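You operate a simulated robot arm through the tools that you are given. There is no shell and no other tool. Be economical: measure what you need, move in short steps, check, and stop when the job is done.

The job below is to be done with a simulated robot arm. You get a single attempt, and the scene is never put back.

TASK
Switch off at the cabinet, shut the air valve and hang the blue tag by it.
Fine: stop all, control off, main switch off, in that order; the needle falls to zero.

Only the result counts: the job must be done as asked and must still hold three seconds after the hand-in. Knocking over, shifting, dropping, spilling or breaking anything else fails it.

THE ROBOT
A 7-joint arm with a two-finger parallel gripper on a trunk, on a base that drives. Base frame: it is fixed to the floor where the robot stands at the start and does not move with it; the origin is under the middle of the robot, x ahead of it, y to its left, z up; the surface under the hand at the start is at about z = 80. Units: cm, rad, N and s.
With the tool pointing down near the work surface it reaches from about 10 to 88 cm from the robot's upright axis, wherever it stands. Its first joint turns from -2.007 to 2.007 rad. Places, roughly: air service unit [70, -40, 140]; air valve peg [70, -20, 110]; blue air valve [70, -30, 120]; cabinet emergency stop button [60, 0, 120]; cabinet reset button [60, 30, 130]; control off button [60, 40, 130]; control on button [60, 50, 130]; counter knob [60, 30, 110]; drain tap [60, -40, 110]; horn off button [60, 20, 130]; lamp test button [60, 10, 120]; lane one control box [70, 120, 120]; lane three control box [70, 70, 120]; lane two control box [70, 100, 120]; main switch [60, 50, 110]; red lock ring [70, -40, 130]. Payload 3.91 kg.
The tool frame sits at the grasp point between the pads (the TCP): z along the fingers, y along the line on which they close. The tips reach 3 cm beyond it. The gripper opens to 11 cm. The fingers are 2 cm wide and 1 cm thick; the gripper's body (4.8 by 11.2 cm) begins 5.5 cm behind the TCP.
Orientation is that of the tool frame in the base frame, as a unit quaternion [w, x, y, z]. With the fingers straight down and closing along the base's y, the tool's x points along the base's -x, its y along +y and its z along -z.

THE INTERFACE
- The arm moves only by the tool send_rows. Its argument "increments" is a list of rows, each a list of 6 numbers: the shift along the base's x, y, z in cm, then the turn, a rotation vector about the base's x, y, z in rad. In form: [[tx, ty, tz, rx, ry, rz], ...]. A call has 1 to 12 rows; each row is the pose to reach, as a shift and turn from the pose commanded when the call began. "fingers" is the gripper command, from -1 (fully open) to 1 (shut), values between in proportion, set as the call begins (left out, the last holds). A row lasts 0.2 s, in which the tool goes at most 5 cm and 0.15 rad; a call with a longer step from one row to the next is refused whole, and so is a gripper value outside its range. Where a pose cannot be reached the arm comes as near as it can. A force on the tool above 40 N (or 10 N above the force at the start of the call, whichever is more), or a blocked arm, ends the call early, and 0.2 s more pass. The fingers move at their own pace (about 15.3 cm/s each) and stop on an object; they squeeze with about 31 N. The grip force told is the motor's: it shows also when the fingers shut on nothing. Time passes only in rows, and 0.2 s behind the last, so rows that repeat a pose let the fingers close. It gives the time, the measured TCP pose, the force on the tool (base axes), the opening and the grip force at its end, in the units of the frame above (readings bear some noise), with the torque about the TCP (base axes, N m) and any sound that the robot's microphone picked up, and new pictures: "views" is both (left out), scene, wrist or none.
- Cameras (640 x 400 px; columns grow to the right, rows downward): "scene" is now at [22.72, 17.01, 158.9]; the picture's right is [-0.32, -0.95, 0.00], its down [-0.34, 0.12, -0.93] and it looks along [0.88, -0.30, -0.36] (base axes); focal length 214 px, centre (320, 200). "wrist" rides on the gripper at [7.2, 1.7, -10.3] in the tool frame; the picture's right is [-0.23, 0.97, 0.00], its down [-0.76, -0.18, -0.62] and it looks along [-0.61, -0.14, 0.78] (tool axes); focal length 222 px, centre (320, 200). There is no depth. A picture from a camera that has moved, and an enlarged one, comes with that camera's place and axes in the base frame and with its lens. The place of the scene camera against the robot may be out by one fixed shift of up to 1.2 cm in any direction.
- slide_trunk(by): slides the trunk up (or, below 0, down) by that many cm; the arm and the scene camera ride with it, the base frame stays. It gives what a move gives, with no picture.
- base_move(legs): drives the robot by 1 to 6 legs, each [ahead, left, turn to the left] in cm, cm and rad, along the robot's own axes; the way and the turn of a leg run together, so that a leg with both is an arc; at most 150 cm and 3.142 rad a leg. The arm and the cameras ride along, it lands a little off, and it stops where it bumps. It gives what a move gives, and a new picture of the scene camera.
- aim_head(pan, tilt): turns the head with the scene camera to pan (to the left, within 1.396 rad either way) and tilt (down, from -0.506 to 1.204), counted from straight ahead of the robot. It gives what a move gives, and a new picture of the scene camera.
- zoom(camera, box): a new picture of the part [left, top, right, bottom] of that camera's present view, enlarged. The clock stands still meanwhile.
- job_done(): hands the job in; it is judged then, once.

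Work in short steps. Places have to be worked out from the pictures, the camera data and where the tool is seen: move nearer, look again, correct. Check each grasp and each placing, and mend what went wrong. You have 120 turns and 260 pictures in all, those below and enlarged ones among them. Open the gripper and draw the arm clear of the work before you hand the job in, unless the task says otherwise; then end with one line.

The tools are called after "Emit:" as a command line: name --pt "numbers of a row" for each row, then --argument value for the rest, lists and objects as JSON in quotes. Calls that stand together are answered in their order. send_rows: Moves the arm, as the interface text tells. Its arguments: {"type":"object","properties":{"increments":{"type":"array","items":{"type":"array","items":{"type":"number"}}},"fingers":{"type":"number"},"views":{"type":"string","enum":["both","scene","wrist","none"]}},"required":["increments"]} The other tools are called the same way: slide_trunk (by) slides the trunk up or down; base_move (legs) drives the base; aim_head (pan, tilt) turns the head that bears the scene camera; zoom (camera, box) takes an enlarged picture of a part of a camera's view; job_done () hands the job in.

At the start:

```text
time: 0.0
eef_pos: [62.38, -23.31, 159.22]
orientation: [0.0, 0.001, 1.0, 0.0]
contact_force: [-0.4, -0.8, 0.2]
torque: [-0.07, 0.01, 0.0]
gripper_width: 11.0
finger_force: 0.0
trunk travel left (down, up): [-90.0, 9.0]
robot x, y, heading: [0.16, 0.04, -0.003]
head pan, tilt: [-0.328, 0.37]
```

scene: 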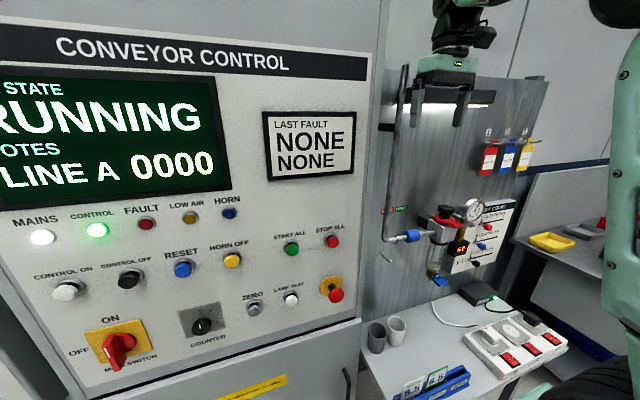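
wrist: 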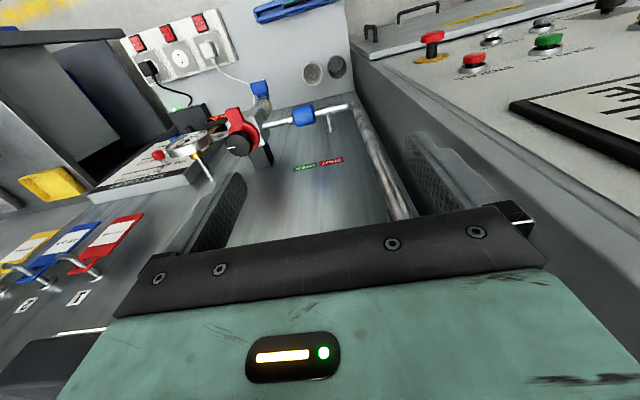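

I start by enlarging the cabinet face and the air unit to read the labels and locate the parts.

Emit:
zoom --camera "scene" --box '[0, 200, 360, 400]'

Emit:
zoom --camera "scene" --box '[370, 180, 530, 300]'

Emit:
zoom --camera "scene" --box '[450, 110, 570, 200]'

Emit:
zoom --camera "wrist" --box '[180, 60, 420, 210]'

```text
1.78 times, centred on (180, 300) of scene
camera zoom: at [22.72, 17.01, 158.9], right [-0.32, -0.95, 0.0], down [-0.34, 0.12, -0.93], along [0.88, -0.3, -0.36], focal length 381 px, centre (569, 22)
```

zoom: 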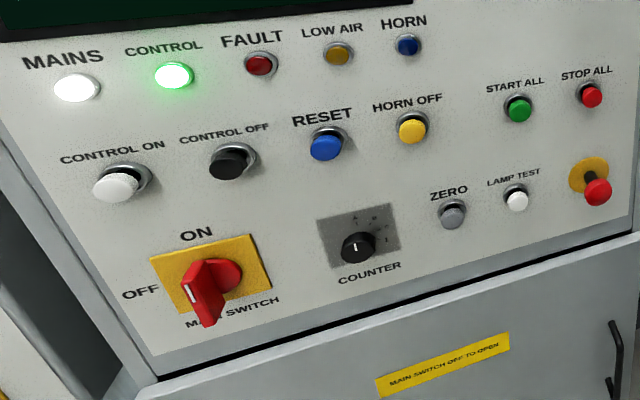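

```text
3.33 times, centred on (450, 240) of scene
camera zoom: at [22.72, 17.01, 158.9], right [-0.32, -0.95, 0.0], down [-0.34, 0.12, -0.93], along [0.88, -0.3, -0.36], focal length 715 px, centre (-113, 67)
```

zoom: 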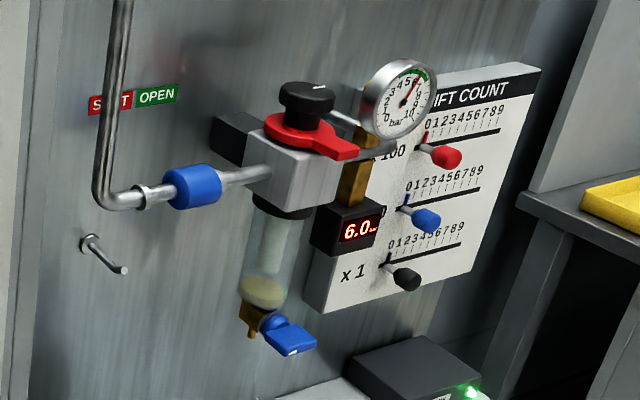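

```text
4.44 times, centred on (510, 155) of scene
camera zoom: at [22.72, 17.01, 158.9], right [-0.32, -0.95, 0.0], down [-0.34, 0.12, -0.93], along [0.88, -0.3, -0.36], focal length 953 px, centre (-524, 400)
```

zoom: 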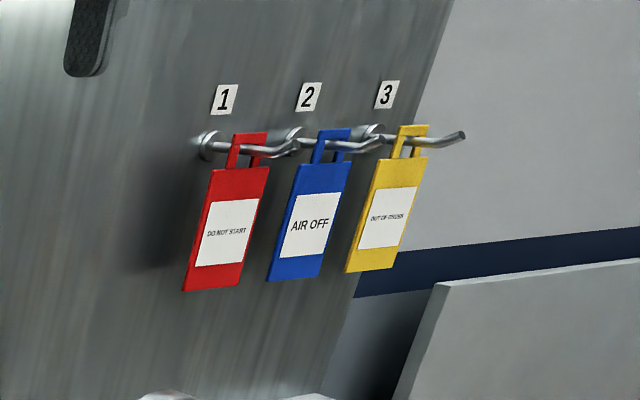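

```text
2.67 times, centred on (300, 135) of wrist
camera zoom: at [55.15, -21.68, 169.57], right [0.23, 0.97, 0.0], down [0.76, -0.18, 0.62], along [0.61, -0.14, -0.78], focal length 592 px, centre (373, 373)
```

zoom: 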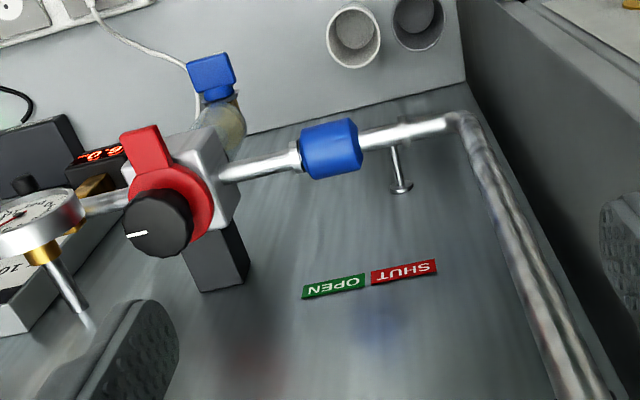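

The labels are clear: STOP ALL is the small red button and the air valve is a blue sleeve under a SHUT/OPEN plate. I draw the arm back and turn the tool to point ahead.

Emit:
send_rows --pt "-4 0 0 0 0 0" --pt "-8 0 0 0 0 0" --pt "-12 0 0 0 0 0" --pt "-15 1 0 0 -0.14 0" --pt "-18 2 -1 0 -0.28 0" --pt "-20 3 -2 0 -0.42 0" --pt "-22 5 -3 0 -0.56 0" --pt "-23 7 -4 0 -0.7 0" --pt "-24 9 -5 0 -0.84 0" --pt "-24 11 -6 0 -0.98 0" --pt "-24 13 -8 0 -1.12 0" --pt "-24 15 -10 0 -1.26 0" --fingers 1

```text
time: 2.6
eef_pos: [49.64, -30.92, 144.4]
orientation: [0.568, -0.001, 0.823, 0.001]
contact_force: [1.3, 0.1, -0.2]
torque: [0.02, 0.0, 0.03]
gripper_width: 0.0
finger_force: 31.3
out of reach, approached as far as the arm can: row 5, 6, 7, 8, 9, 10, 11, 12
trunk travel left (down, up): [-90.0, 9.0]
robot x, y, heading: [-0.13, 0.05, 0.0]
head pan, tilt: [-0.328, 0.37]
camera scene: at [22.78, 16.99, 158.9], right [-0.32, -0.95, 0.0], down [-0.34, 0.12, -0.93], along [0.88, -0.3, -0.36], focal length 214 px, centre (320, 200)
camera wrist: at [37.41, -29.2, 141.31], right [0.08, 0.97, 0.21], down [-0.32, -0.18, 0.93], along [0.95, -0.14, 0.29], focal length 222 px, centre (320, 200)
```

scene: 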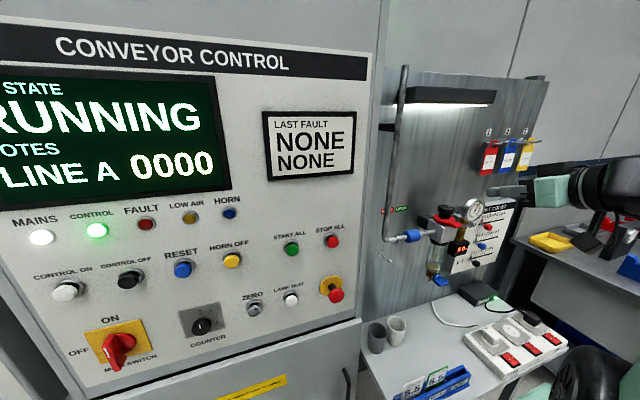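
wrist: 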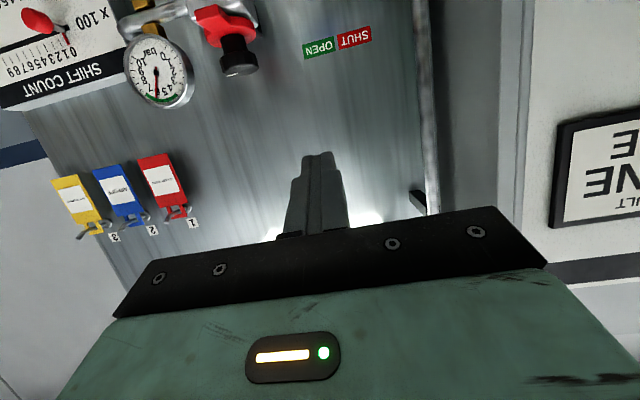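

The robot stands too close to point the tool ahead. I drive it back and over to the left, to face the button panel.

Emit:
base_move --legs '[[-30, 0, 0], [0, 20, 0]]'

```text
time: 5.8
eef_pos: [20.22, -10.75, 144.51]
orientation: [0.569, -0.003, 0.822, 0.003]
contact_force: [0.7, 0.7, -0.9]
torque: [0.01, 0.01, 0.01]
gripper_width: 0.01
finger_force: 31.0
trunk travel left (down, up): [-90.0, 9.0]
robot x, y, heading: [-29.52, 19.71, 0.009]
head pan, tilt: [-0.328, 0.37]
camera scene: at [-7.13, 36.96, 158.91], right [-0.32, -0.95, 0.0], down [-0.34, 0.11, -0.93], along [0.88, -0.29, -0.36], focal length 214 px, centre (320, 200)
```

scene: 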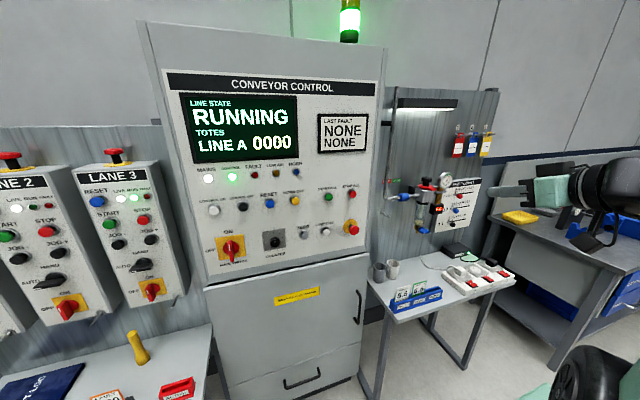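

The whole panel is now in view. I enlarge it to triangulate the buttons against the first picture.

Emit:
zoom --camera "scene" --box '[190, 160, 390, 285]'

Emit:
zoom --camera "scene" --box '[370, 110, 530, 210]'

```text
3.20 times, centred on (290, 222) of scene
camera zoom: at [-7.13, 36.96, 158.91], right [-0.32, -0.95, 0.0], down [-0.34, 0.11, -0.93], along [0.88, -0.29, -0.36], focal length 686 px, centre (416, 128)
```

zoom: 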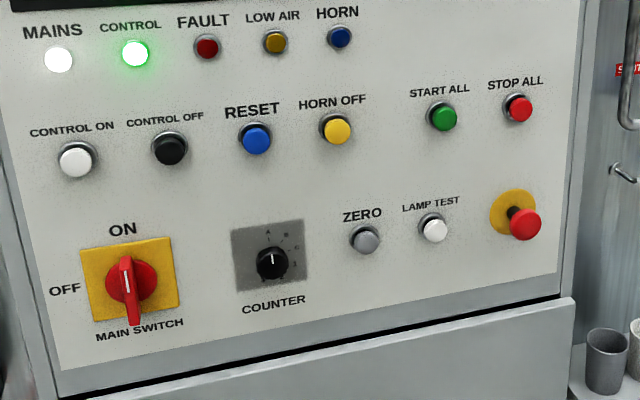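

```text
4.00 times, centred on (450, 160) of scene
camera zoom: at [-7.13, 36.96, 158.91], right [-0.32, -0.95, 0.0], down [-0.34, 0.11, -0.93], along [0.88, -0.29, -0.36], focal length 858 px, centre (-200, 360)
```

zoom: 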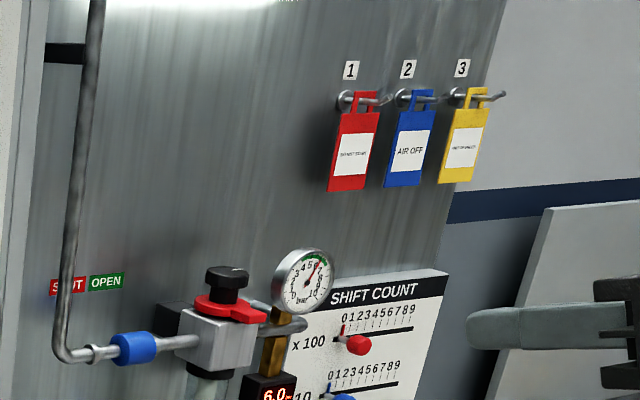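

Triangulated: STOP ALL about [63.5, 0, 131], CONTROL OFF about [65, 40.7, 130], main switch about [64, 47, 115], face near x = 66. I finish turning the tool to point ahead and line it up with STOP ALL.

Emit:
send_rows --pt "4 0 -2 0 -0.1 0" --pt "8 3 -4 0 -0.2 0" --pt "12 6 -7 0 -0.3 0" --pt "16 9 -10 0 -0.36 0" --pt "20 10.5 -13 0 -0.36 0" --pt "20 10.5 -13 0 -0.36 0"

```text
refused: row 2 steps farther than a row can; nothing moved
```

Same path with shorter steps.

Emit:
send_rows --pt "3 0 -1 0 -0.06 0" --pt "6 2 -3 0 -0.12 0" --pt "9 4 -5 0 -0.18 0" --pt "12 6 -7 0 -0.24 0" --pt "15 8 -9 0 -0.3 0" --pt "18 9.5 -11 0 -0.36 0" --pt "20 10.5 -13 0 -0.36 0" --pt "20 10.5 -13 0 -0.36 0"

```text
time: 7.6
eef_pos: [39.98, -0.3, 131.29]
orientation: [0.707, -0.004, 0.707, 0.001]
contact_force: [0.3, -0.6, -0.7]
torque: [0.01, -0.06, 0.01]
gripper_width: 0.01
finger_force: 30.5
out of reach, approached as far as the arm can: row 1, 2, 3, 4, 5, 6
trunk travel left (down, up): [-90.0, 9.0]
robot x, y, heading: [-29.84, 19.8, 0.005]
head pan, tilt: [-0.328, 0.37]
camera scene: at [-7.11, 37.01, 158.9], right [-0.32, -0.95, 0.0], down [-0.34, 0.11, -0.93], along [0.88, -0.29, -0.36], focal length 214 px, centre (320, 200)
camera wrist: at [29.69, 1.34, 124.09], right [-0.01, 0.97, 0.22], down [-0.62, -0.18, 0.76], along [0.78, -0.13, 0.61], focal length 222 px, centre (320, 200)
```

scene: 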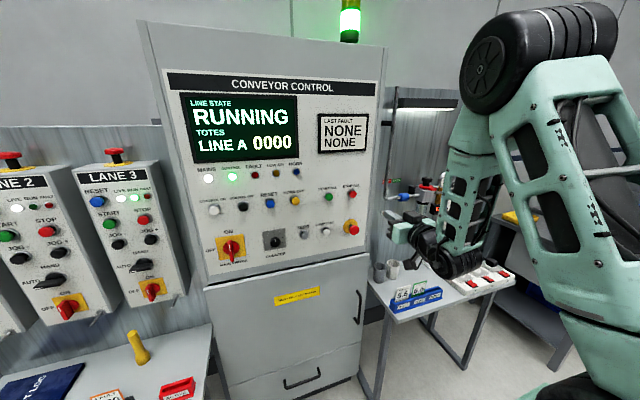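
wrist: 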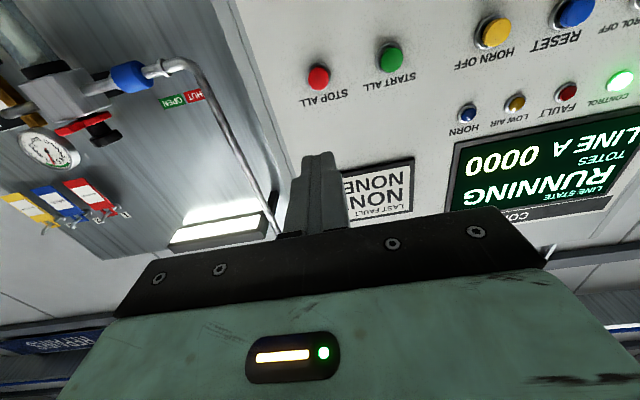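

The wrist view puts STOP ALL at about y = 0.1, z = 130, which agrees. I approach it to a few centimetres short.

Emit:
send_rows --pt "4 0.4 -1 0 0 0" --pt "8 0.4 -1 0 0 0" --pt "12 0.4 -1 0 0 0" --pt "16 0.4 -1 0 0 0" --pt "16 0.4 -1 0 0 0"

Emit:
zoom --camera "scene" --box '[310, 170, 410, 250]'

```text
time: 8.8
eef_pos: [55.81, -1.66, 130.33]
orientation: [0.706, -0.01, 0.708, 0.009]
contact_force: [-0.7, 0.4, -0.8]
torque: [0.03, 0.02, -0.03]
gripper_width: 0.0
finger_force: 31.0
out of reach, approached as far as the arm can: row 1, 2, 3, 4, 5
trunk travel left (down, up): [-90.0, 9.0]
robot x, y, heading: [-29.83, 19.97, 0.006]
head pan, tilt: [-0.328, 0.37]
camera scene: at [-7.12, 36.99, 158.9], right [-0.32, -0.95, 0.0], down [-0.34, 0.11, -0.93], along [0.88, -0.29, -0.36], focal length 214 px, centre (320, 200)
camera wrist: at [45.37, -0.3, 123.1], right [-0.03, 0.97, 0.23], down [-0.62, -0.19, 0.76], along [0.79, -0.12, 0.61], focal length 222 px, centre (320, 200)
```

scene: 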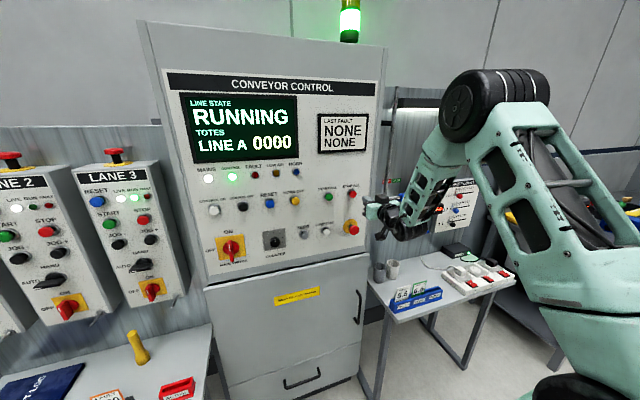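
wrist: 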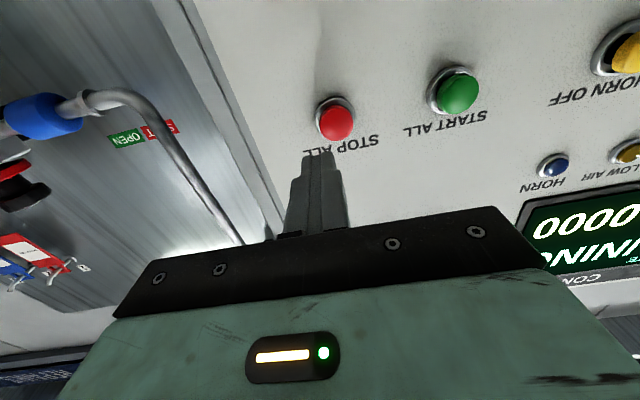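

```text
5.00 times, centred on (360, 210) of scene
camera zoom: at [-7.12, 36.99, 158.9], right [-0.32, -0.95, 0.0], down [-0.34, 0.11, -0.93], along [0.88, -0.29, -0.36], focal length 1072 px, centre (120, 150)
```

zoom: 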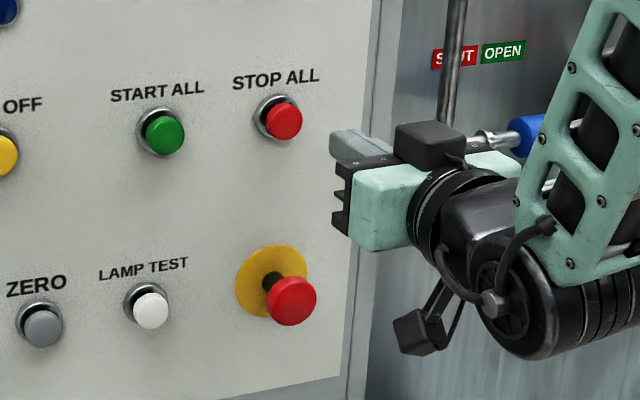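

STOP ALL is reached with a small sideways error, because the wrist is near a limit with the elbow so high. I back off and lower the trunk so the arm sits better.

Emit:
send_rows --pt "-4 0 0 0 0 0" --pt "-8 0 0 0 0 0" --pt "-12 0 0 0 0 0" --pt "-16 0 0 0 0 0" --views "none"

Emit:
slide_trunk --by -25

Emit:
send_rows --pt "0 0 4 0 0 0" --pt "0 0 8 0 0 0" --pt "0 0 12 0 0 0" --pt "0 0 16 0 0 0" --pt "0 0 20 0 0 0" --pt "0 0 24 0 0 0" --pt "0 0 24.5 0 0 0" --pt "4 0 24.5 0 0 0" --pt "8 0 24.5 0 0 0" --pt "12 0 24.5 0 0 0" --pt "12 0 24.5 0 0 0"

```text
time: 9.8
eef_pos: [39.95, -1.91, 130.44]
orientation: [0.707, -0.004, 0.707, 0.002]
contact_force: [0.2, -1.4, -0.4]
torque: [0.01, -0.02, 0.02]
gripper_width: 0.01
finger_force: 30.5
trunk travel left (down, up): [-90.0, 9.0]
robot x, y, heading: [-29.51, 19.67, 0.007]
head pan, tilt: [-0.328, 0.37]
```

```text
time: 12.4
eef_pos: [39.88, -1.85, 105.42]
orientation: [0.707, -0.003, 0.707, 0.002]
contact_force: [0.4, -1.0, 0.5]
torque: [0.01, 0.0, -0.02]
gripper_width: 0.0
finger_force: 31.0
trunk travel left (down, up): [-65.0, 34.0]
robot x, y, heading: [-29.75, 19.61, 0.004]
head pan, tilt: [-0.328, 0.37]
```

```text
time: 14.8
eef_pos: [51.85, -2.1, 129.94]
orientation: [0.707, -0.004, 0.707, 0.002]
contact_force: [-0.5, -0.2, -0.5]
torque: [0.02, -0.02, 0.04]
gripper_width: 0.0
finger_force: 31.3
trunk travel left (down, up): [-65.0, 34.0]
robot x, y, heading: [-29.9, 19.9, 0.007]
head pan, tilt: [-0.328, 0.37]
camera scene: at [-7.14, 36.99, 133.9], right [-0.32, -0.95, 0.0], down [-0.34, 0.11, -0.93], along [0.88, -0.29, -0.36], focal length 214 px, centre (320, 200)
camera wrist: at [41.47, -0.44, 122.71], right [-0.01, 0.97, 0.23], down [-0.62, -0.18, 0.76], along [0.78, -0.13, 0.61], focal length 222 px, centre (320, 200)
```

scene: 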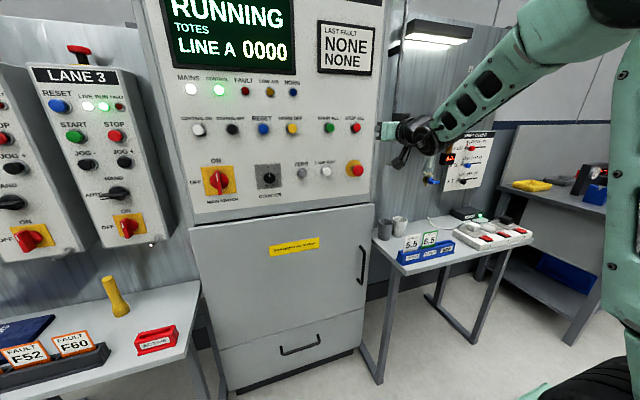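
wrist: 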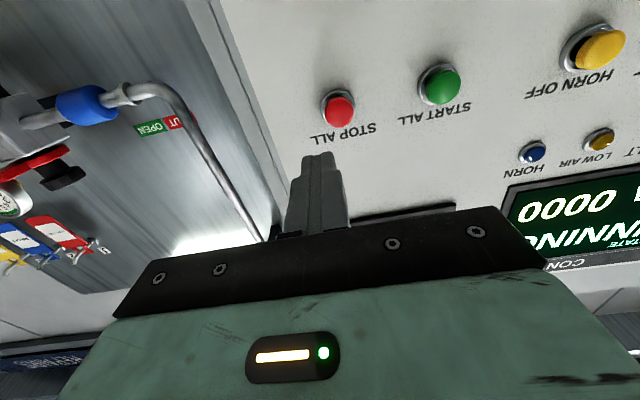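

Now within reach. STOP ALL computes to y ≈ 0.1, z ≈ 129.6; I line up and press in slowly.

Emit:
send_rows --pt "0 2.2 -0.3 0 0 0" --pt "4 2.2 -0.3 0 0 0" --pt "6 2.2 -0.3 0 0 0" --pt "7 2.2 -0.3 0 0 0" --pt "8 2.2 -0.3 0 0 0" --pt "8.5 2.2 -0.3 0 0 0" --pt "9 2.2 -0.3 0 0 0" --pt "9.5 2.2 -0.3 0 0 0" --pt "10 2.2 -0.3 0 0 0"

```text
time: 16.8
eef_pos: [61.84, 0.22, 129.53]
orientation: [0.707, -0.004, 0.707, 0.003]
contact_force: [-3.2, -0.4, 1.2]
torque: [0.03, 0.01, -0.02]
gripper_width: 0.0
finger_force: 31.3
trunk travel left (down, up): [-65.0, 34.0]
robot x, y, heading: [-29.6, 19.92, 0.009]
head pan, tilt: [-0.328, 0.37]
heard: click
camera scene: at [-7.16, 36.98, 133.91], right [-0.32, -0.95, 0.0], down [-0.34, 0.11, -0.93], along [0.88, -0.29, -0.36], focal length 214 px, centre (320, 200)
camera wrist: at [51.44, 1.81, 122.34], right [-0.01, 0.97, 0.23], down [-0.62, -0.18, 0.76], along [0.78, -0.13, 0.61], focal length 222 px, centre (320, 200)
```

scene: 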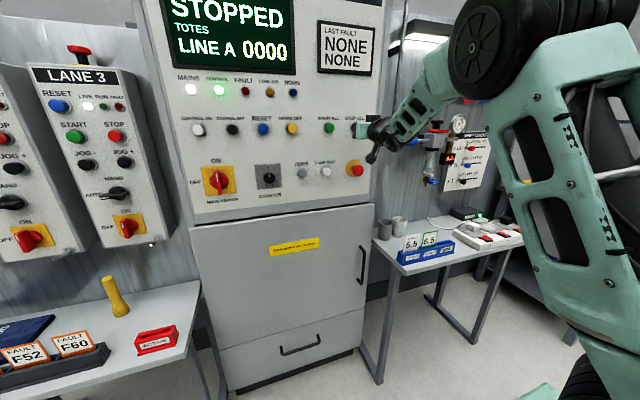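
wrist: 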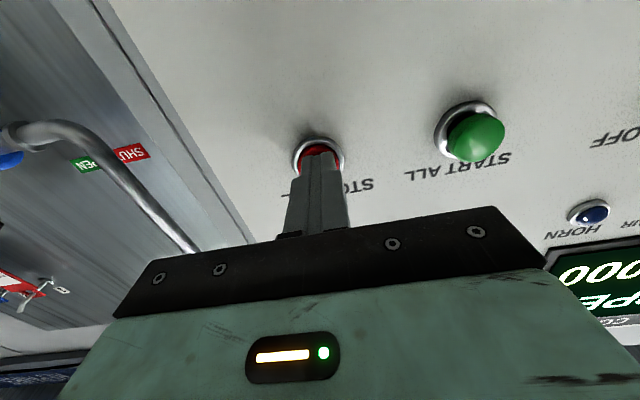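

A click and the display reads STOPPED. I back off and traverse to a point in front of CONTROL OFF.

Emit:
send_rows --pt "-4 0 0 0 0 0" --pt "-8 0 0 0 0 0" --pt "-11 4 0 0 0 0" --pt "-11 8.5 0 0 0 0" --pt "-11 13 0 0 0 0" --pt "-11 17.5 0 0 0 0" --pt "-11 22 0 0 0 0" --pt "-11 26.5 0 0 0 0" --pt "-11 31 0 0 0 0" --pt "-11 35.5 0 0 0 0" --pt "-11 40 0 0 0 0" --pt "-11 40 0 0 0 0"

```text
time: 19.4
eef_pos: [50.88, 40.66, 129.49]
orientation: [0.707, -0.004, 0.707, 0.002]
contact_force: [0.2, 0.3, 0.7]
torque: [-0.02, -0.01, -0.03]
gripper_width: 0.02
finger_force: 31.1
trunk travel left (down, up): [-65.0, 34.0]
robot x, y, heading: [-29.61, 19.78, 0.007]
head pan, tilt: [-0.328, 0.37]
camera scene: at [-7.13, 36.99, 133.9], right [-0.32, -0.95, 0.0], down [-0.34, 0.11, -0.93], along [0.88, -0.29, -0.36], focal length 214 px, centre (320, 200)
camera wrist: at [40.41, 42.19, 122.32], right [-0.01, 0.97, 0.22], down [-0.62, -0.18, 0.76], along [0.78, -0.13, 0.61], focal length 222 px, centre (320, 200)
```

scene: 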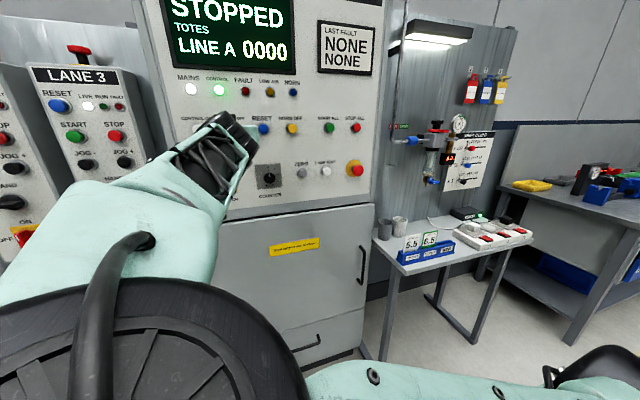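
wrist: 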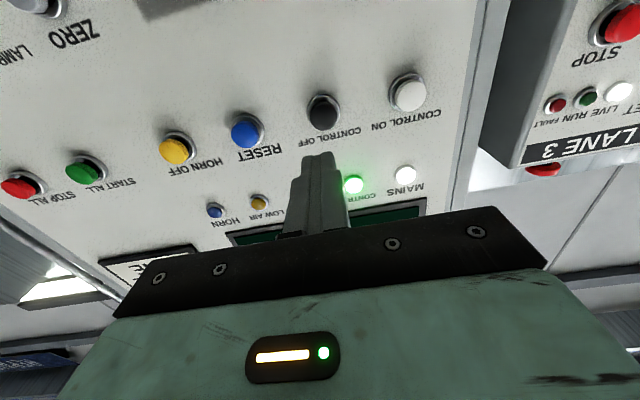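

CONTROL OFF computes to y ≈ 41.1, z ≈ 129.5; I press it.

Emit:
send_rows --pt "4 0.4 0 0 0 0" --pt "7 0.4 0 0 0 0" --pt "8 0.4 0 0 0 0" --pt "9 0.4 0 0 0 0" --pt "9.5 0.4 0 0 0 0" --pt "10 0.4 0 0 0 0" --pt "10.5 0.4 0 0 0 0" --pt "11 0.4 0 0 0 0"

```text
time: 21.2
eef_pos: [61.8, 40.64, 129.58]
orientation: [0.707, -0.003, 0.707, 0.003]
contact_force: [-3.3, 0.5, -0.1]
torque: [0.0, 0.03, 0.0]
gripper_width: 0.0
finger_force: 30.9
trunk travel left (down, up): [-65.0, 34.0]
robot x, y, heading: [-29.97, 20.02, 0.006]
head pan, tilt: [-0.328, 0.37]
heard: click
camera scene: at [-7.15, 37.0, 133.9], right [-0.32, -0.95, 0.0], down [-0.34, 0.11, -0.93], along [0.88, -0.29, -0.36], focal length 214 px, centre (320, 200)
camera wrist: at [51.43, 42.25, 122.36], right [-0.01, 0.97, 0.23], down [-0.62, -0.18, 0.76], along [0.78, -0.13, 0.61], focal length 222 px, centre (320, 200)
```

scene: 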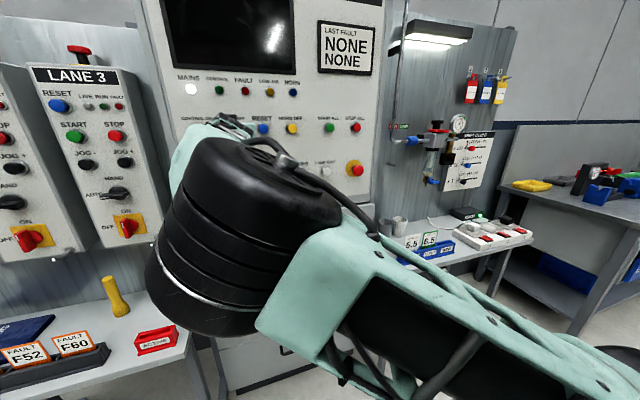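
wrist: 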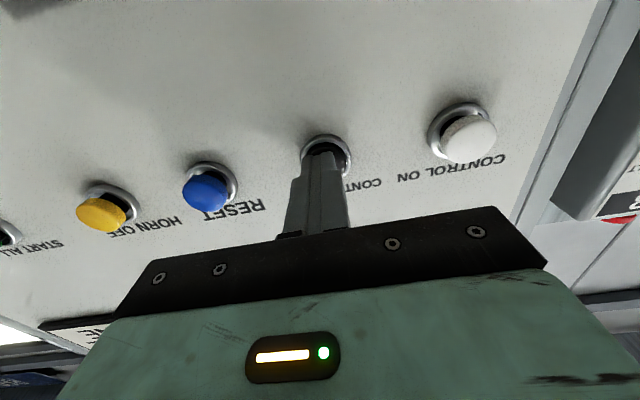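

Control lamp and display have gone dark: control is off. I back off, go down in front of the main switch, and open the gripper to look at the handle.

Emit:
send_rows --pt "-4 0 0 0 0 0" --pt "-8 0 0 0 0 0" --pt "-12 0 -2 0 0 0" --pt "-15 2 -5 0 0 0" --pt "-15 4 -9 0 0 0" --pt "-15 6 -13 0 0 0" --pt "-15 6 -17 0 0 0" --pt "-15 6 -21 0 0 0" --pt "-15 6 -21 0 0 0" --fingers -0.2

```text
time: 23.2
eef_pos: [47.24, 46.62, 108.72]
orientation: [0.707, -0.004, 0.707, 0.003]
contact_force: [-0.4, 0.3, 0.6]
torque: [-0.03, 0.0, 0.0]
gripper_width: 6.6
finger_force: 0.1
trunk travel left (down, up): [-65.0, 34.0]
robot x, y, heading: [-29.6, 19.57, 0.009]
head pan, tilt: [-0.328, 0.37]
camera scene: at [-7.14, 36.99, 133.9], right [-0.32, -0.95, 0.0], down [-0.34, 0.11, -0.93], along [0.88, -0.29, -0.36], focal length 214 px, centre (320, 200)
camera wrist: at [36.67, 48.23, 101.52], right [-0.01, 0.97, 0.23], down [-0.62, -0.18, 0.76], along [0.78, -0.13, 0.61], focal length 222 px, centre (320, 200)
```

scene: 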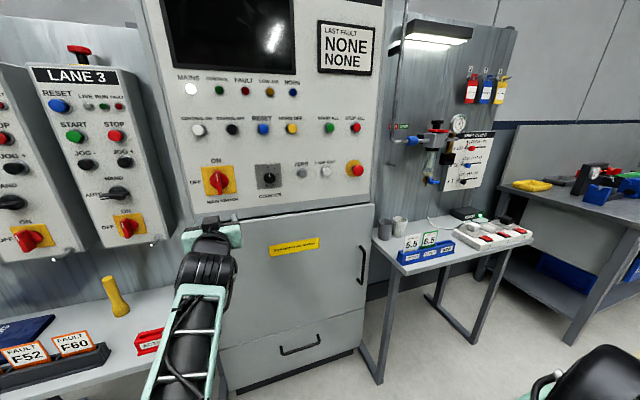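
wrist: 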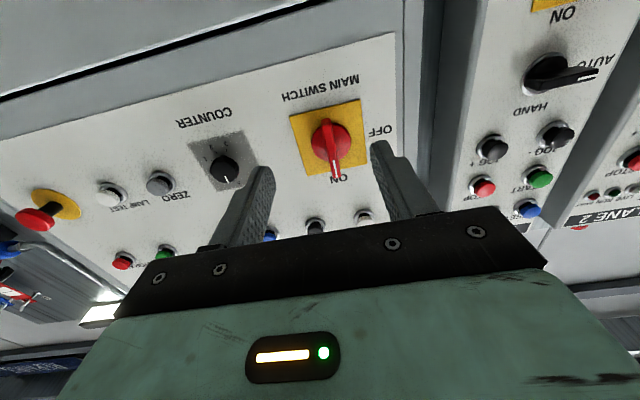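

Emit:
zoom --camera "wrist" --box '[260, 80, 420, 200]'

Emit:
zoom --camera "scene" --box '[170, 145, 270, 225]'

```text
3.33 times, centred on (340, 140) of wrist
camera zoom: at [36.67, 48.23, 101.52], right [-0.01, 0.97, 0.23], down [-0.62, -0.18, 0.76], along [0.78, -0.13, 0.61], focal length 740 px, centre (253, 400)
```

zoom: 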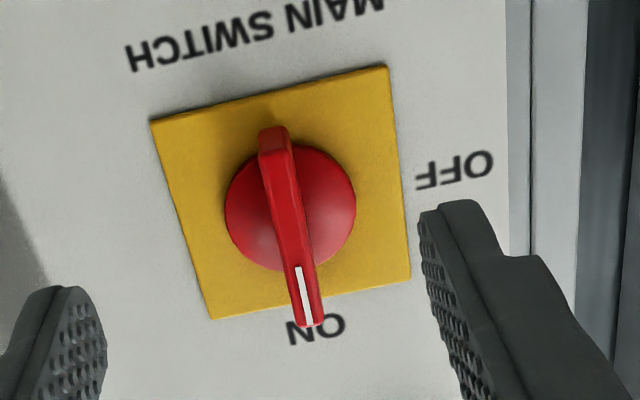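

```text
5.00 times, centred on (220, 185) of scene
camera zoom: at [-7.14, 36.99, 133.9], right [-0.32, -0.95, 0.0], down [-0.34, 0.11, -0.93], along [0.88, -0.29, -0.36], focal length 1072 px, centre (820, 275)
```

zoom: 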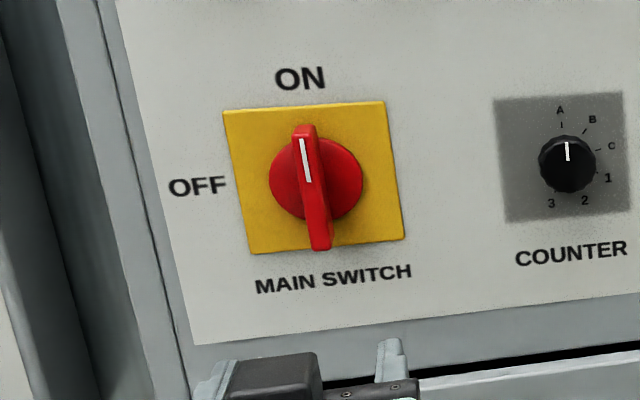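

The handle is a vertical bar centred near y = 47.1, z = 114. I line up and move in slowly with the fingers straddling it.

Emit:
send_rows --pt "0 0.5 3 0 0 0" --pt "3 0.5 5.2 0 0 0" --pt "6 0.5 5.2 0 0 0" --pt "9 0.5 5.2 0 0 0" --pt "10 0.5 5.2 0 0 0" --pt "11 0.5 5.2 0 0 0" --pt "12 0.5 5.2 0 0 0" --pt "12 0.5 5.2 0 0 0"

```text
time: 25.0
eef_pos: [59.05, 47.22, 113.74]
orientation: [0.707, -0.004, 0.707, 0.003]
contact_force: [0.4, -0.1, 0.2]
torque: [0.0, -0.01, 0.0]
gripper_width: 6.57
finger_force: 0.0
trunk travel left (down, up): [-65.0, 34.0]
robot x, y, heading: [-29.69, 19.89, 0.009]
head pan, tilt: [-0.328, 0.37]
camera scene: at [-7.13, 36.99, 133.9], right [-0.32, -0.95, 0.0], down [-0.34, 0.11, -0.93], along [0.88, -0.29, -0.36], focal length 214 px, centre (320, 200)
camera wrist: at [48.62, 48.7, 106.51], right [-0.01, 0.97, 0.22], down [-0.62, -0.18, 0.76], along [0.78, -0.13, 0.61], focal length 222 px, centre (320, 200)
```

scene: 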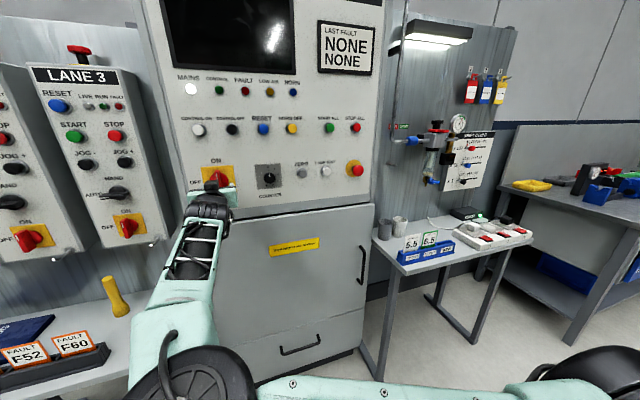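
wrist: 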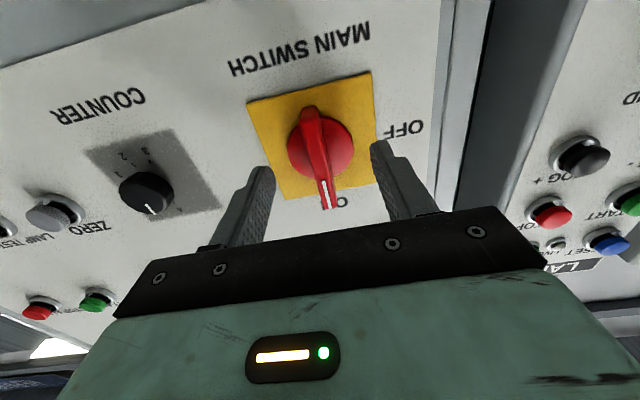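

By parallax the handle's front lies near x ≈ 61, so the tips overlap it by 1 cm. I go in 1.2 cm more and close.

Emit:
send_rows --pt "0.6 0 0.2 0 0 0" --pt "1.2 0 0.2 0 0 0" --pt "1.2 0 0.2 0 0 0" --views "none"

Emit:
send_rows --pt "0 0 0 0 0 0" --pt "0 0 0 0 0 0" --pt "0 0 0 0 0 0" --fingers 1 --views "wrist"

```text
time: 25.8
eef_pos: [60.2, 47.1, 113.92]
orientation: [0.707, -0.003, 0.707, 0.003]
contact_force: [-0.2, 0.1, 0.2]
torque: [0.0, 0.0, -0.01]
gripper_width: 6.61
finger_force: 0.2
trunk travel left (down, up): [-65.0, 34.0]
robot x, y, heading: [-29.28, 19.87, 0.005]
head pan, tilt: [-0.328, 0.37]
```

```text
time: 26.6
eef_pos: [60.27, 46.98, 113.77]
orientation: [0.707, -0.003, 0.707, 0.002]
contact_force: [-0.2, -3.3, -0.2]
torque: [-0.03, 0.22, -0.3]
gripper_width: 1.18
finger_force: 44.7
trunk travel left (down, up): [-65.0, 34.0]
robot x, y, heading: [-29.78, 19.89, 0.009]
head pan, tilt: [-0.328, 0.37]
camera wrist: at [49.79, 48.6, 106.66], right [-0.01, 0.97, 0.23], down [-0.62, -0.18, 0.76], along [0.78, -0.13, 0.61], focal length 222 px, centre (320, 200)
```

wrist: 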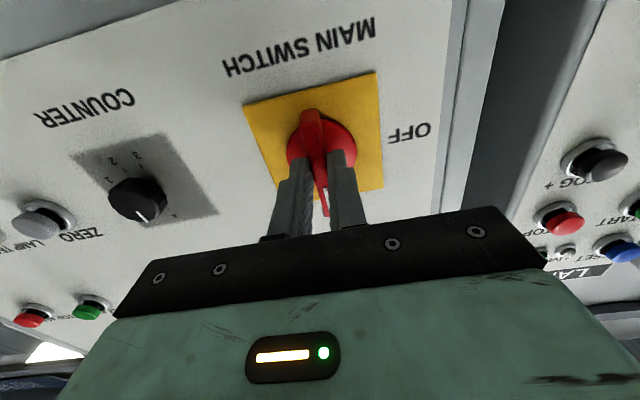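

The handle is held (1.2 cm wide). I turn it a quarter turn toward OFF (counter-clockwise seen from the robot).

Emit:
send_rows --pt "0 0.1 0 -0.13 0 0" --pt "0 0.1 0 -0.26 0 0" --pt "0 0.1 0 -0.39 0 0" --pt "0 0.1 0 -0.52 0 0" --pt "0 0.1 0 -0.65 0 0" --pt "0 0.1 0 -0.78 0 0"

```text
time: 28.0
eef_pos: [60.19, 46.56, 114.24]
orientation: [0.652, -0.27, 0.655, -0.271]
contact_force: [-7.3, -32.3, 2.3]
torque: [0.17, -0.61, -0.56]
gripper_width: 1.16
finger_force: 45.9
trunk travel left (down, up): [-65.0, 34.0]
robot x, y, heading: [-29.82, 19.68, 0.005]
head pan, tilt: [-0.328, 0.37]
camera scene: at [-7.17, 36.79, 133.95], right [-0.32, -0.95, 0.0], down [-0.34, 0.12, -0.93], along [0.88, -0.29, -0.36], focal length 214 px, centre (320, 200)
camera wrist: at [49.79, 42.71, 107.81], right [0.0, 0.85, -0.53], down [-0.62, 0.41, 0.67], along [0.78, 0.33, 0.53], focal length 222 px, centre (320, 200)
```

scene: 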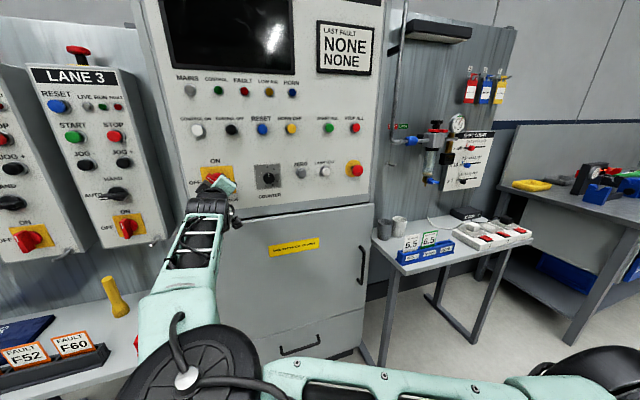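
wrist: 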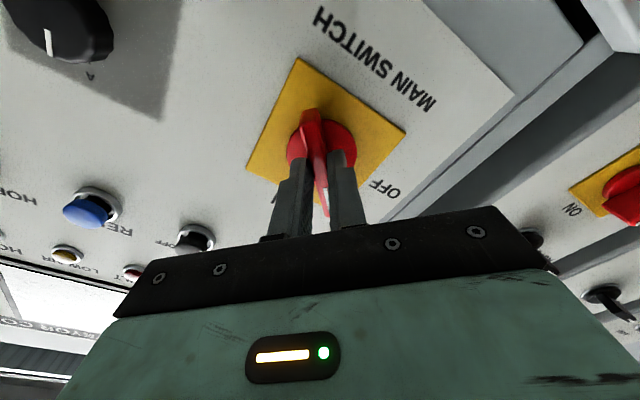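

The mains lamp is already off; there is side force, so I ease the hand 0.5 cm to −y while finishing the turn.

Emit:
send_rows --pt "0 -0.5 0.1 -0.05 0 0" --pt "0 -0.5 0.1 -0.18 0 0" --pt "0 -0.5 0.1 -0.31 0 0" --pt "0 -0.5 0.1 -0.44 0 0" --pt "0 -0.5 0.1 -0.57 0 0" --pt "0 -0.5 0.1 -0.7 0 0" --pt "0 -0.5 0.1 -0.79 0 0" --pt "0 -0.5 0.1 -0.79 0 0"

```text
time: 29.8
eef_pos: [60.29, 46.5, 114.53]
orientation: [-0.499, 0.499, -0.5, 0.502]
contact_force: [22.4, -17.4, 30.3]
torque: [0.23, -0.73, -0.1]
gripper_width: 1.17
finger_force: 45.8
trunk travel left (down, up): [-65.0, 34.0]
robot x, y, heading: [-29.99, 20.26, 0.01]
head pan, tilt: [-0.328, 0.37]
camera scene: at [-7.16, 36.85, 133.94], right [-0.32, -0.95, 0.0], down [-0.34, 0.12, -0.93], along [0.88, -0.29, -0.36], focal length 214 px, centre (320, 200)
camera wrist: at [49.76, 39.29, 112.81], right [0.0, 0.23, -0.97], down [-0.62, 0.76, 0.18], along [0.78, 0.6, 0.14], focal length 222 px, centre (320, 200)
```

scene: 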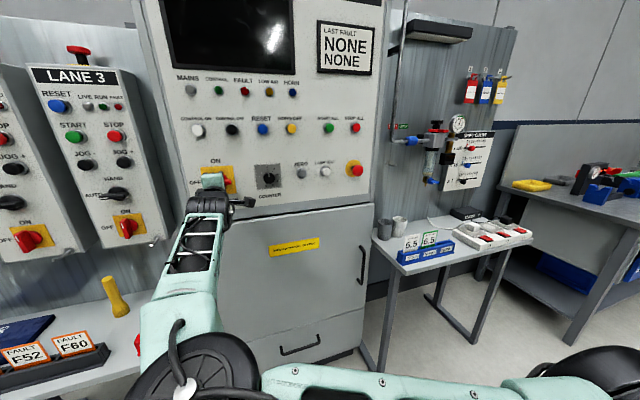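
wrist: 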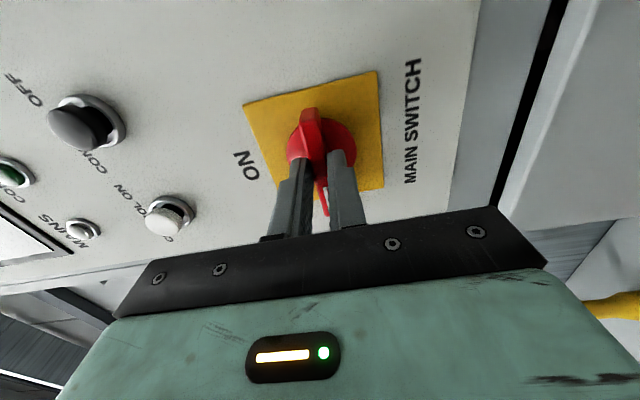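

The handle points to OFF. I open and withdraw straight back, then turn the wrist upright again.

Emit:
send_rows --pt "0 0 0 0 0 0" --pt "0 0 0 0 0 0" --pt "0 0 0 0 0 0" --fingers -0.2 --views "none"

Emit:
send_rows --pt "-3 0 0 0 0 0" --pt "-6 0 0 0 0 0" --pt "-10 0 0 0 0 0" --pt "-14 0 0 0 0 0" --pt "-18 0 0 0 0 0" --pt "-22 0 0 0 0 0" --views "wrist"

```text
time: 30.6
eef_pos: [60.12, 46.85, 113.82]
orientation: [-0.498, 0.502, -0.502, 0.498]
contact_force: [0.2, 0.3, -1.2]
torque: [0.01, -0.03, 0.03]
gripper_width: 6.6
finger_force: 0.0
trunk travel left (down, up): [-65.0, 34.0]
robot x, y, heading: [-29.61, 19.77, 0.009]
head pan, tilt: [-0.328, 0.37]
```

```text
time: 32.2
eef_pos: [41.06, 42.27, 113.99]
orientation: [0.473, -0.48, 0.524, -0.521]
contact_force: [-0.4, -2.1, -0.3]
torque: [0.0, 0.02, 0.15]
gripper_width: 6.59
finger_force: 0.0
trunk travel left (down, up): [-65.0, 34.0]
robot x, y, heading: [-29.41, 19.63, 0.004]
head pan, tilt: [-0.328, 0.37]
stopped in row 6: the arm was blocked; the commanded pose is now the measured one
camera wrist: at [30.01, 36.07, 112.38], right [0.01, 0.22, -0.97], down [-0.55, 0.82, 0.18], along [0.84, 0.53, 0.13], focal length 222 px, centre (320, 200)
```

wrist: 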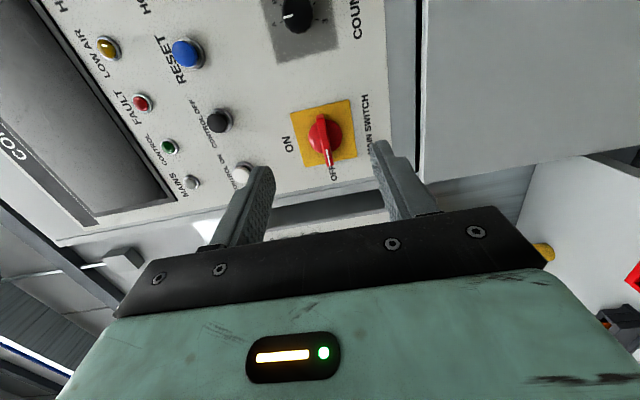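

The switch stands at OFF. The arm was blocked drawing back, so I look at where it is before moving on.

Emit:
zoom --camera "scene" --box '[0, 0, 640, 400]'

```text
1.00 times, centred on (320, 200) of scene (not enlarged: the box is as wide or as high as the picture)
camera zoom: at [-7.11, 36.99, 133.9], right [-0.32, -0.95, 0.0], down [-0.34, 0.11, -0.93], along [0.88, -0.3, -0.36], focal length 214 px, centre (320, 200)
```

zoom: 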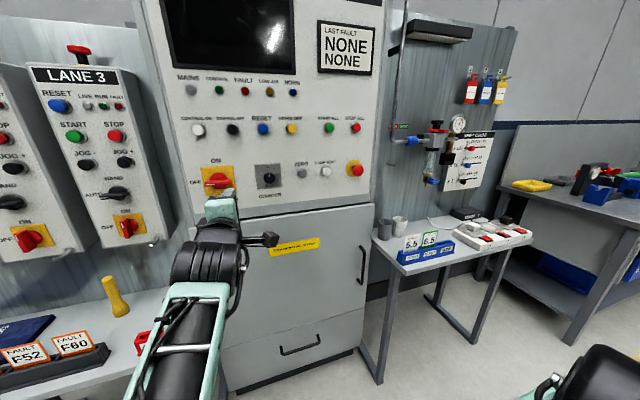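

The elbow seems to have met the robot's own body. I bring the hand toward the robot's middle at the present roll, straightening its small yaw, then drive right to face the air unit.

Emit:
send_rows --pt "1 -3 1 0 0 0.03" --pt "1 -7 3 0 0 0.06" --pt "1 -11 5 0 0 0.09" --pt "1 -15 7 0 0 0.09" --pt "1 -19 9 0 0 0.09" --pt "1 -22 11 0 0 0.09" --pt "1 -22 11 0 0 0.09" --views "none"

Emit:
base_move --legs '[[0, -42, 0]]'

```text
time: 33.8
eef_pos: [42.18, 20.64, 124.79]
orientation: [-0.498, 0.504, -0.498, 0.499]
contact_force: [-0.5, 0.0, 0.4]
torque: [0.0, 0.0, 0.0]
gripper_width: 6.61
finger_force: 0.0
trunk travel left (down, up): [-65.0, 34.0]
robot x, y, heading: [-29.81, 19.99, 0.008]
head pan, tilt: [-0.328, 0.37]
```

```text
time: 36.4
eef_pos: [42.48, -21.34, 124.76]
orientation: [-0.498, 0.505, -0.499, 0.498]
contact_force: [0.7, 0.0, 0.2]
torque: [-0.01, 0.03, -0.01]
gripper_width: 6.59
finger_force: 0.0
trunk travel left (down, up): [-65.0, 34.0]
robot x, y, heading: [-29.33, -22.43, 0.009]
head pan, tilt: [-0.328, 0.37]
camera scene: at [-6.84, -5.03, 133.9], right [-0.32, -0.95, 0.0], down [-0.34, 0.11, -0.93], along [0.88, -0.29, -0.36], focal length 214 px, centre (320, 200)
```

scene: 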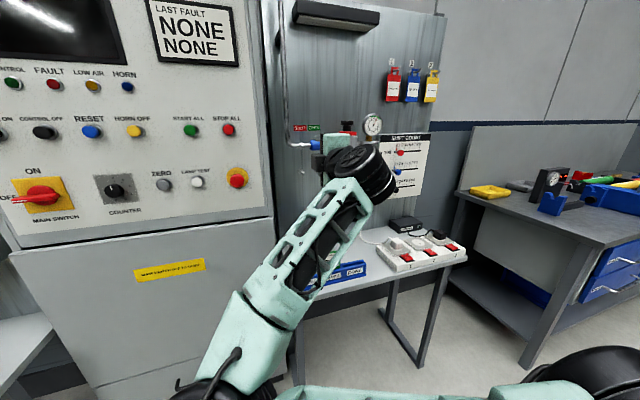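

Well placed. I take a wrist picture of the air unit.

Emit:
zoom --camera "wrist" --box '[0, 0, 640, 400]'

Emit:
zoom --camera "scene" --box '[280, 90, 440, 210]'

```text
1.00 times, centred on (320, 200) of wrist (not enlarged: the box is as wide or as high as the picture)
camera zoom: at [32.1, -28.6, 123.25], right [-0.01, 0.22, -0.98], down [-0.63, 0.76, 0.18], along [0.78, 0.61, 0.13], focal length 222 px, centre (320, 200)
```

zoom: 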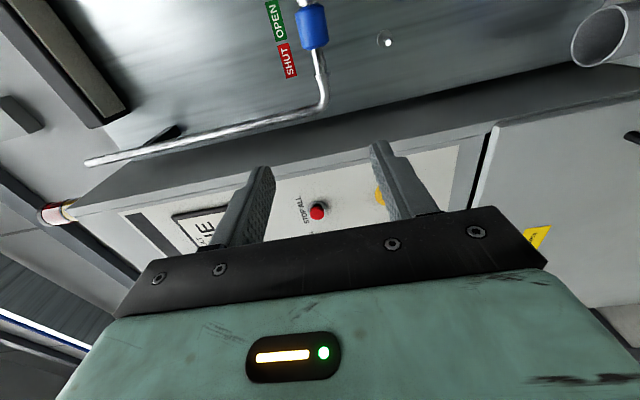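

```text
3.33 times, centred on (360, 150) of scene
camera zoom: at [-6.84, -5.03, 133.9], right [-0.32, -0.95, 0.0], down [-0.34, 0.11, -0.93], along [0.88, -0.29, -0.36], focal length 715 px, centre (187, 367)
```

zoom: 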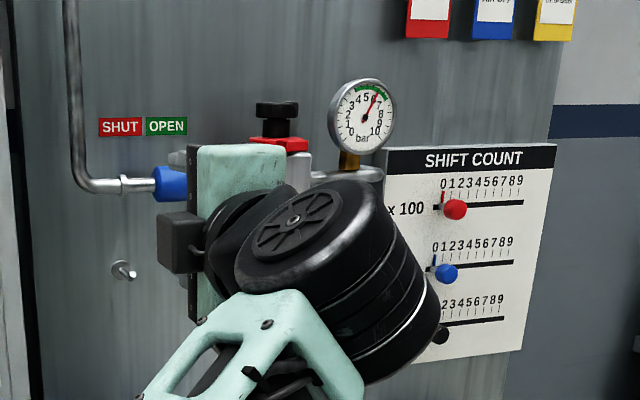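

The sleeve is at about [67.6, −28, 125], with a collar to its left as the end stop. I bring the open hand in front of it, fingers above and below, and look.

Emit:
send_rows --pt "3 -2 0 0 0 0" --pt "6 -4 0 0 0 0" --pt "9 -6 0 0 0 0" --pt "12 -6.7 0 0 0 0" --pt "12 -6.7 0 0 0 0"

```text
time: 37.6
eef_pos: [54.5, -27.95, 124.7]
orientation: [-0.498, 0.506, -0.5, 0.497]
contact_force: [-0.2, 0.5, 0.9]
torque: [0.03, 0.02, 0.01]
gripper_width: 6.61
finger_force: 0.1
trunk travel left (down, up): [-65.0, 34.0]
robot x, y, heading: [-29.42, -22.12, 0.01]
head pan, tilt: [-0.328, 0.37]
camera scene: at [-6.84, -5.02, 133.9], right [-0.32, -0.95, 0.0], down [-0.34, 0.11, -0.93], along [0.88, -0.29, -0.36], focal length 214 px, centre (320, 200)
camera wrist: at [44.14, -35.35, 123.25], right [-0.01, 0.22, -0.98], down [-0.63, 0.76, 0.18], along [0.78, 0.61, 0.13], focal length 222 px, centre (320, 200)
```

scene: 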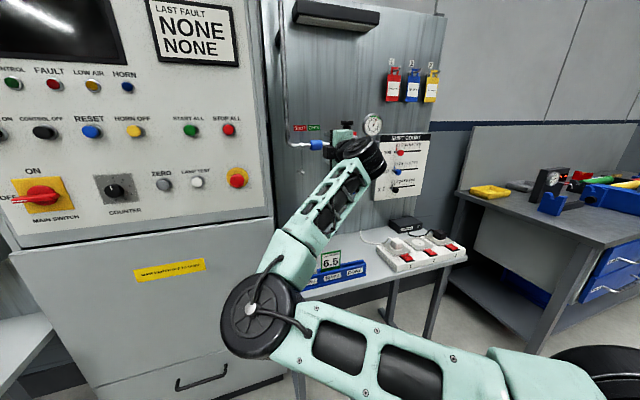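
wrist: 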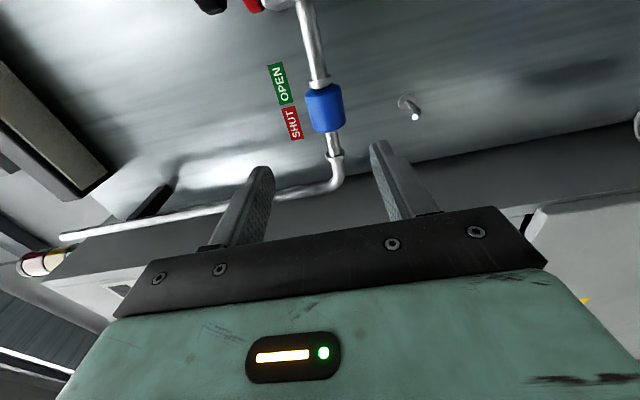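

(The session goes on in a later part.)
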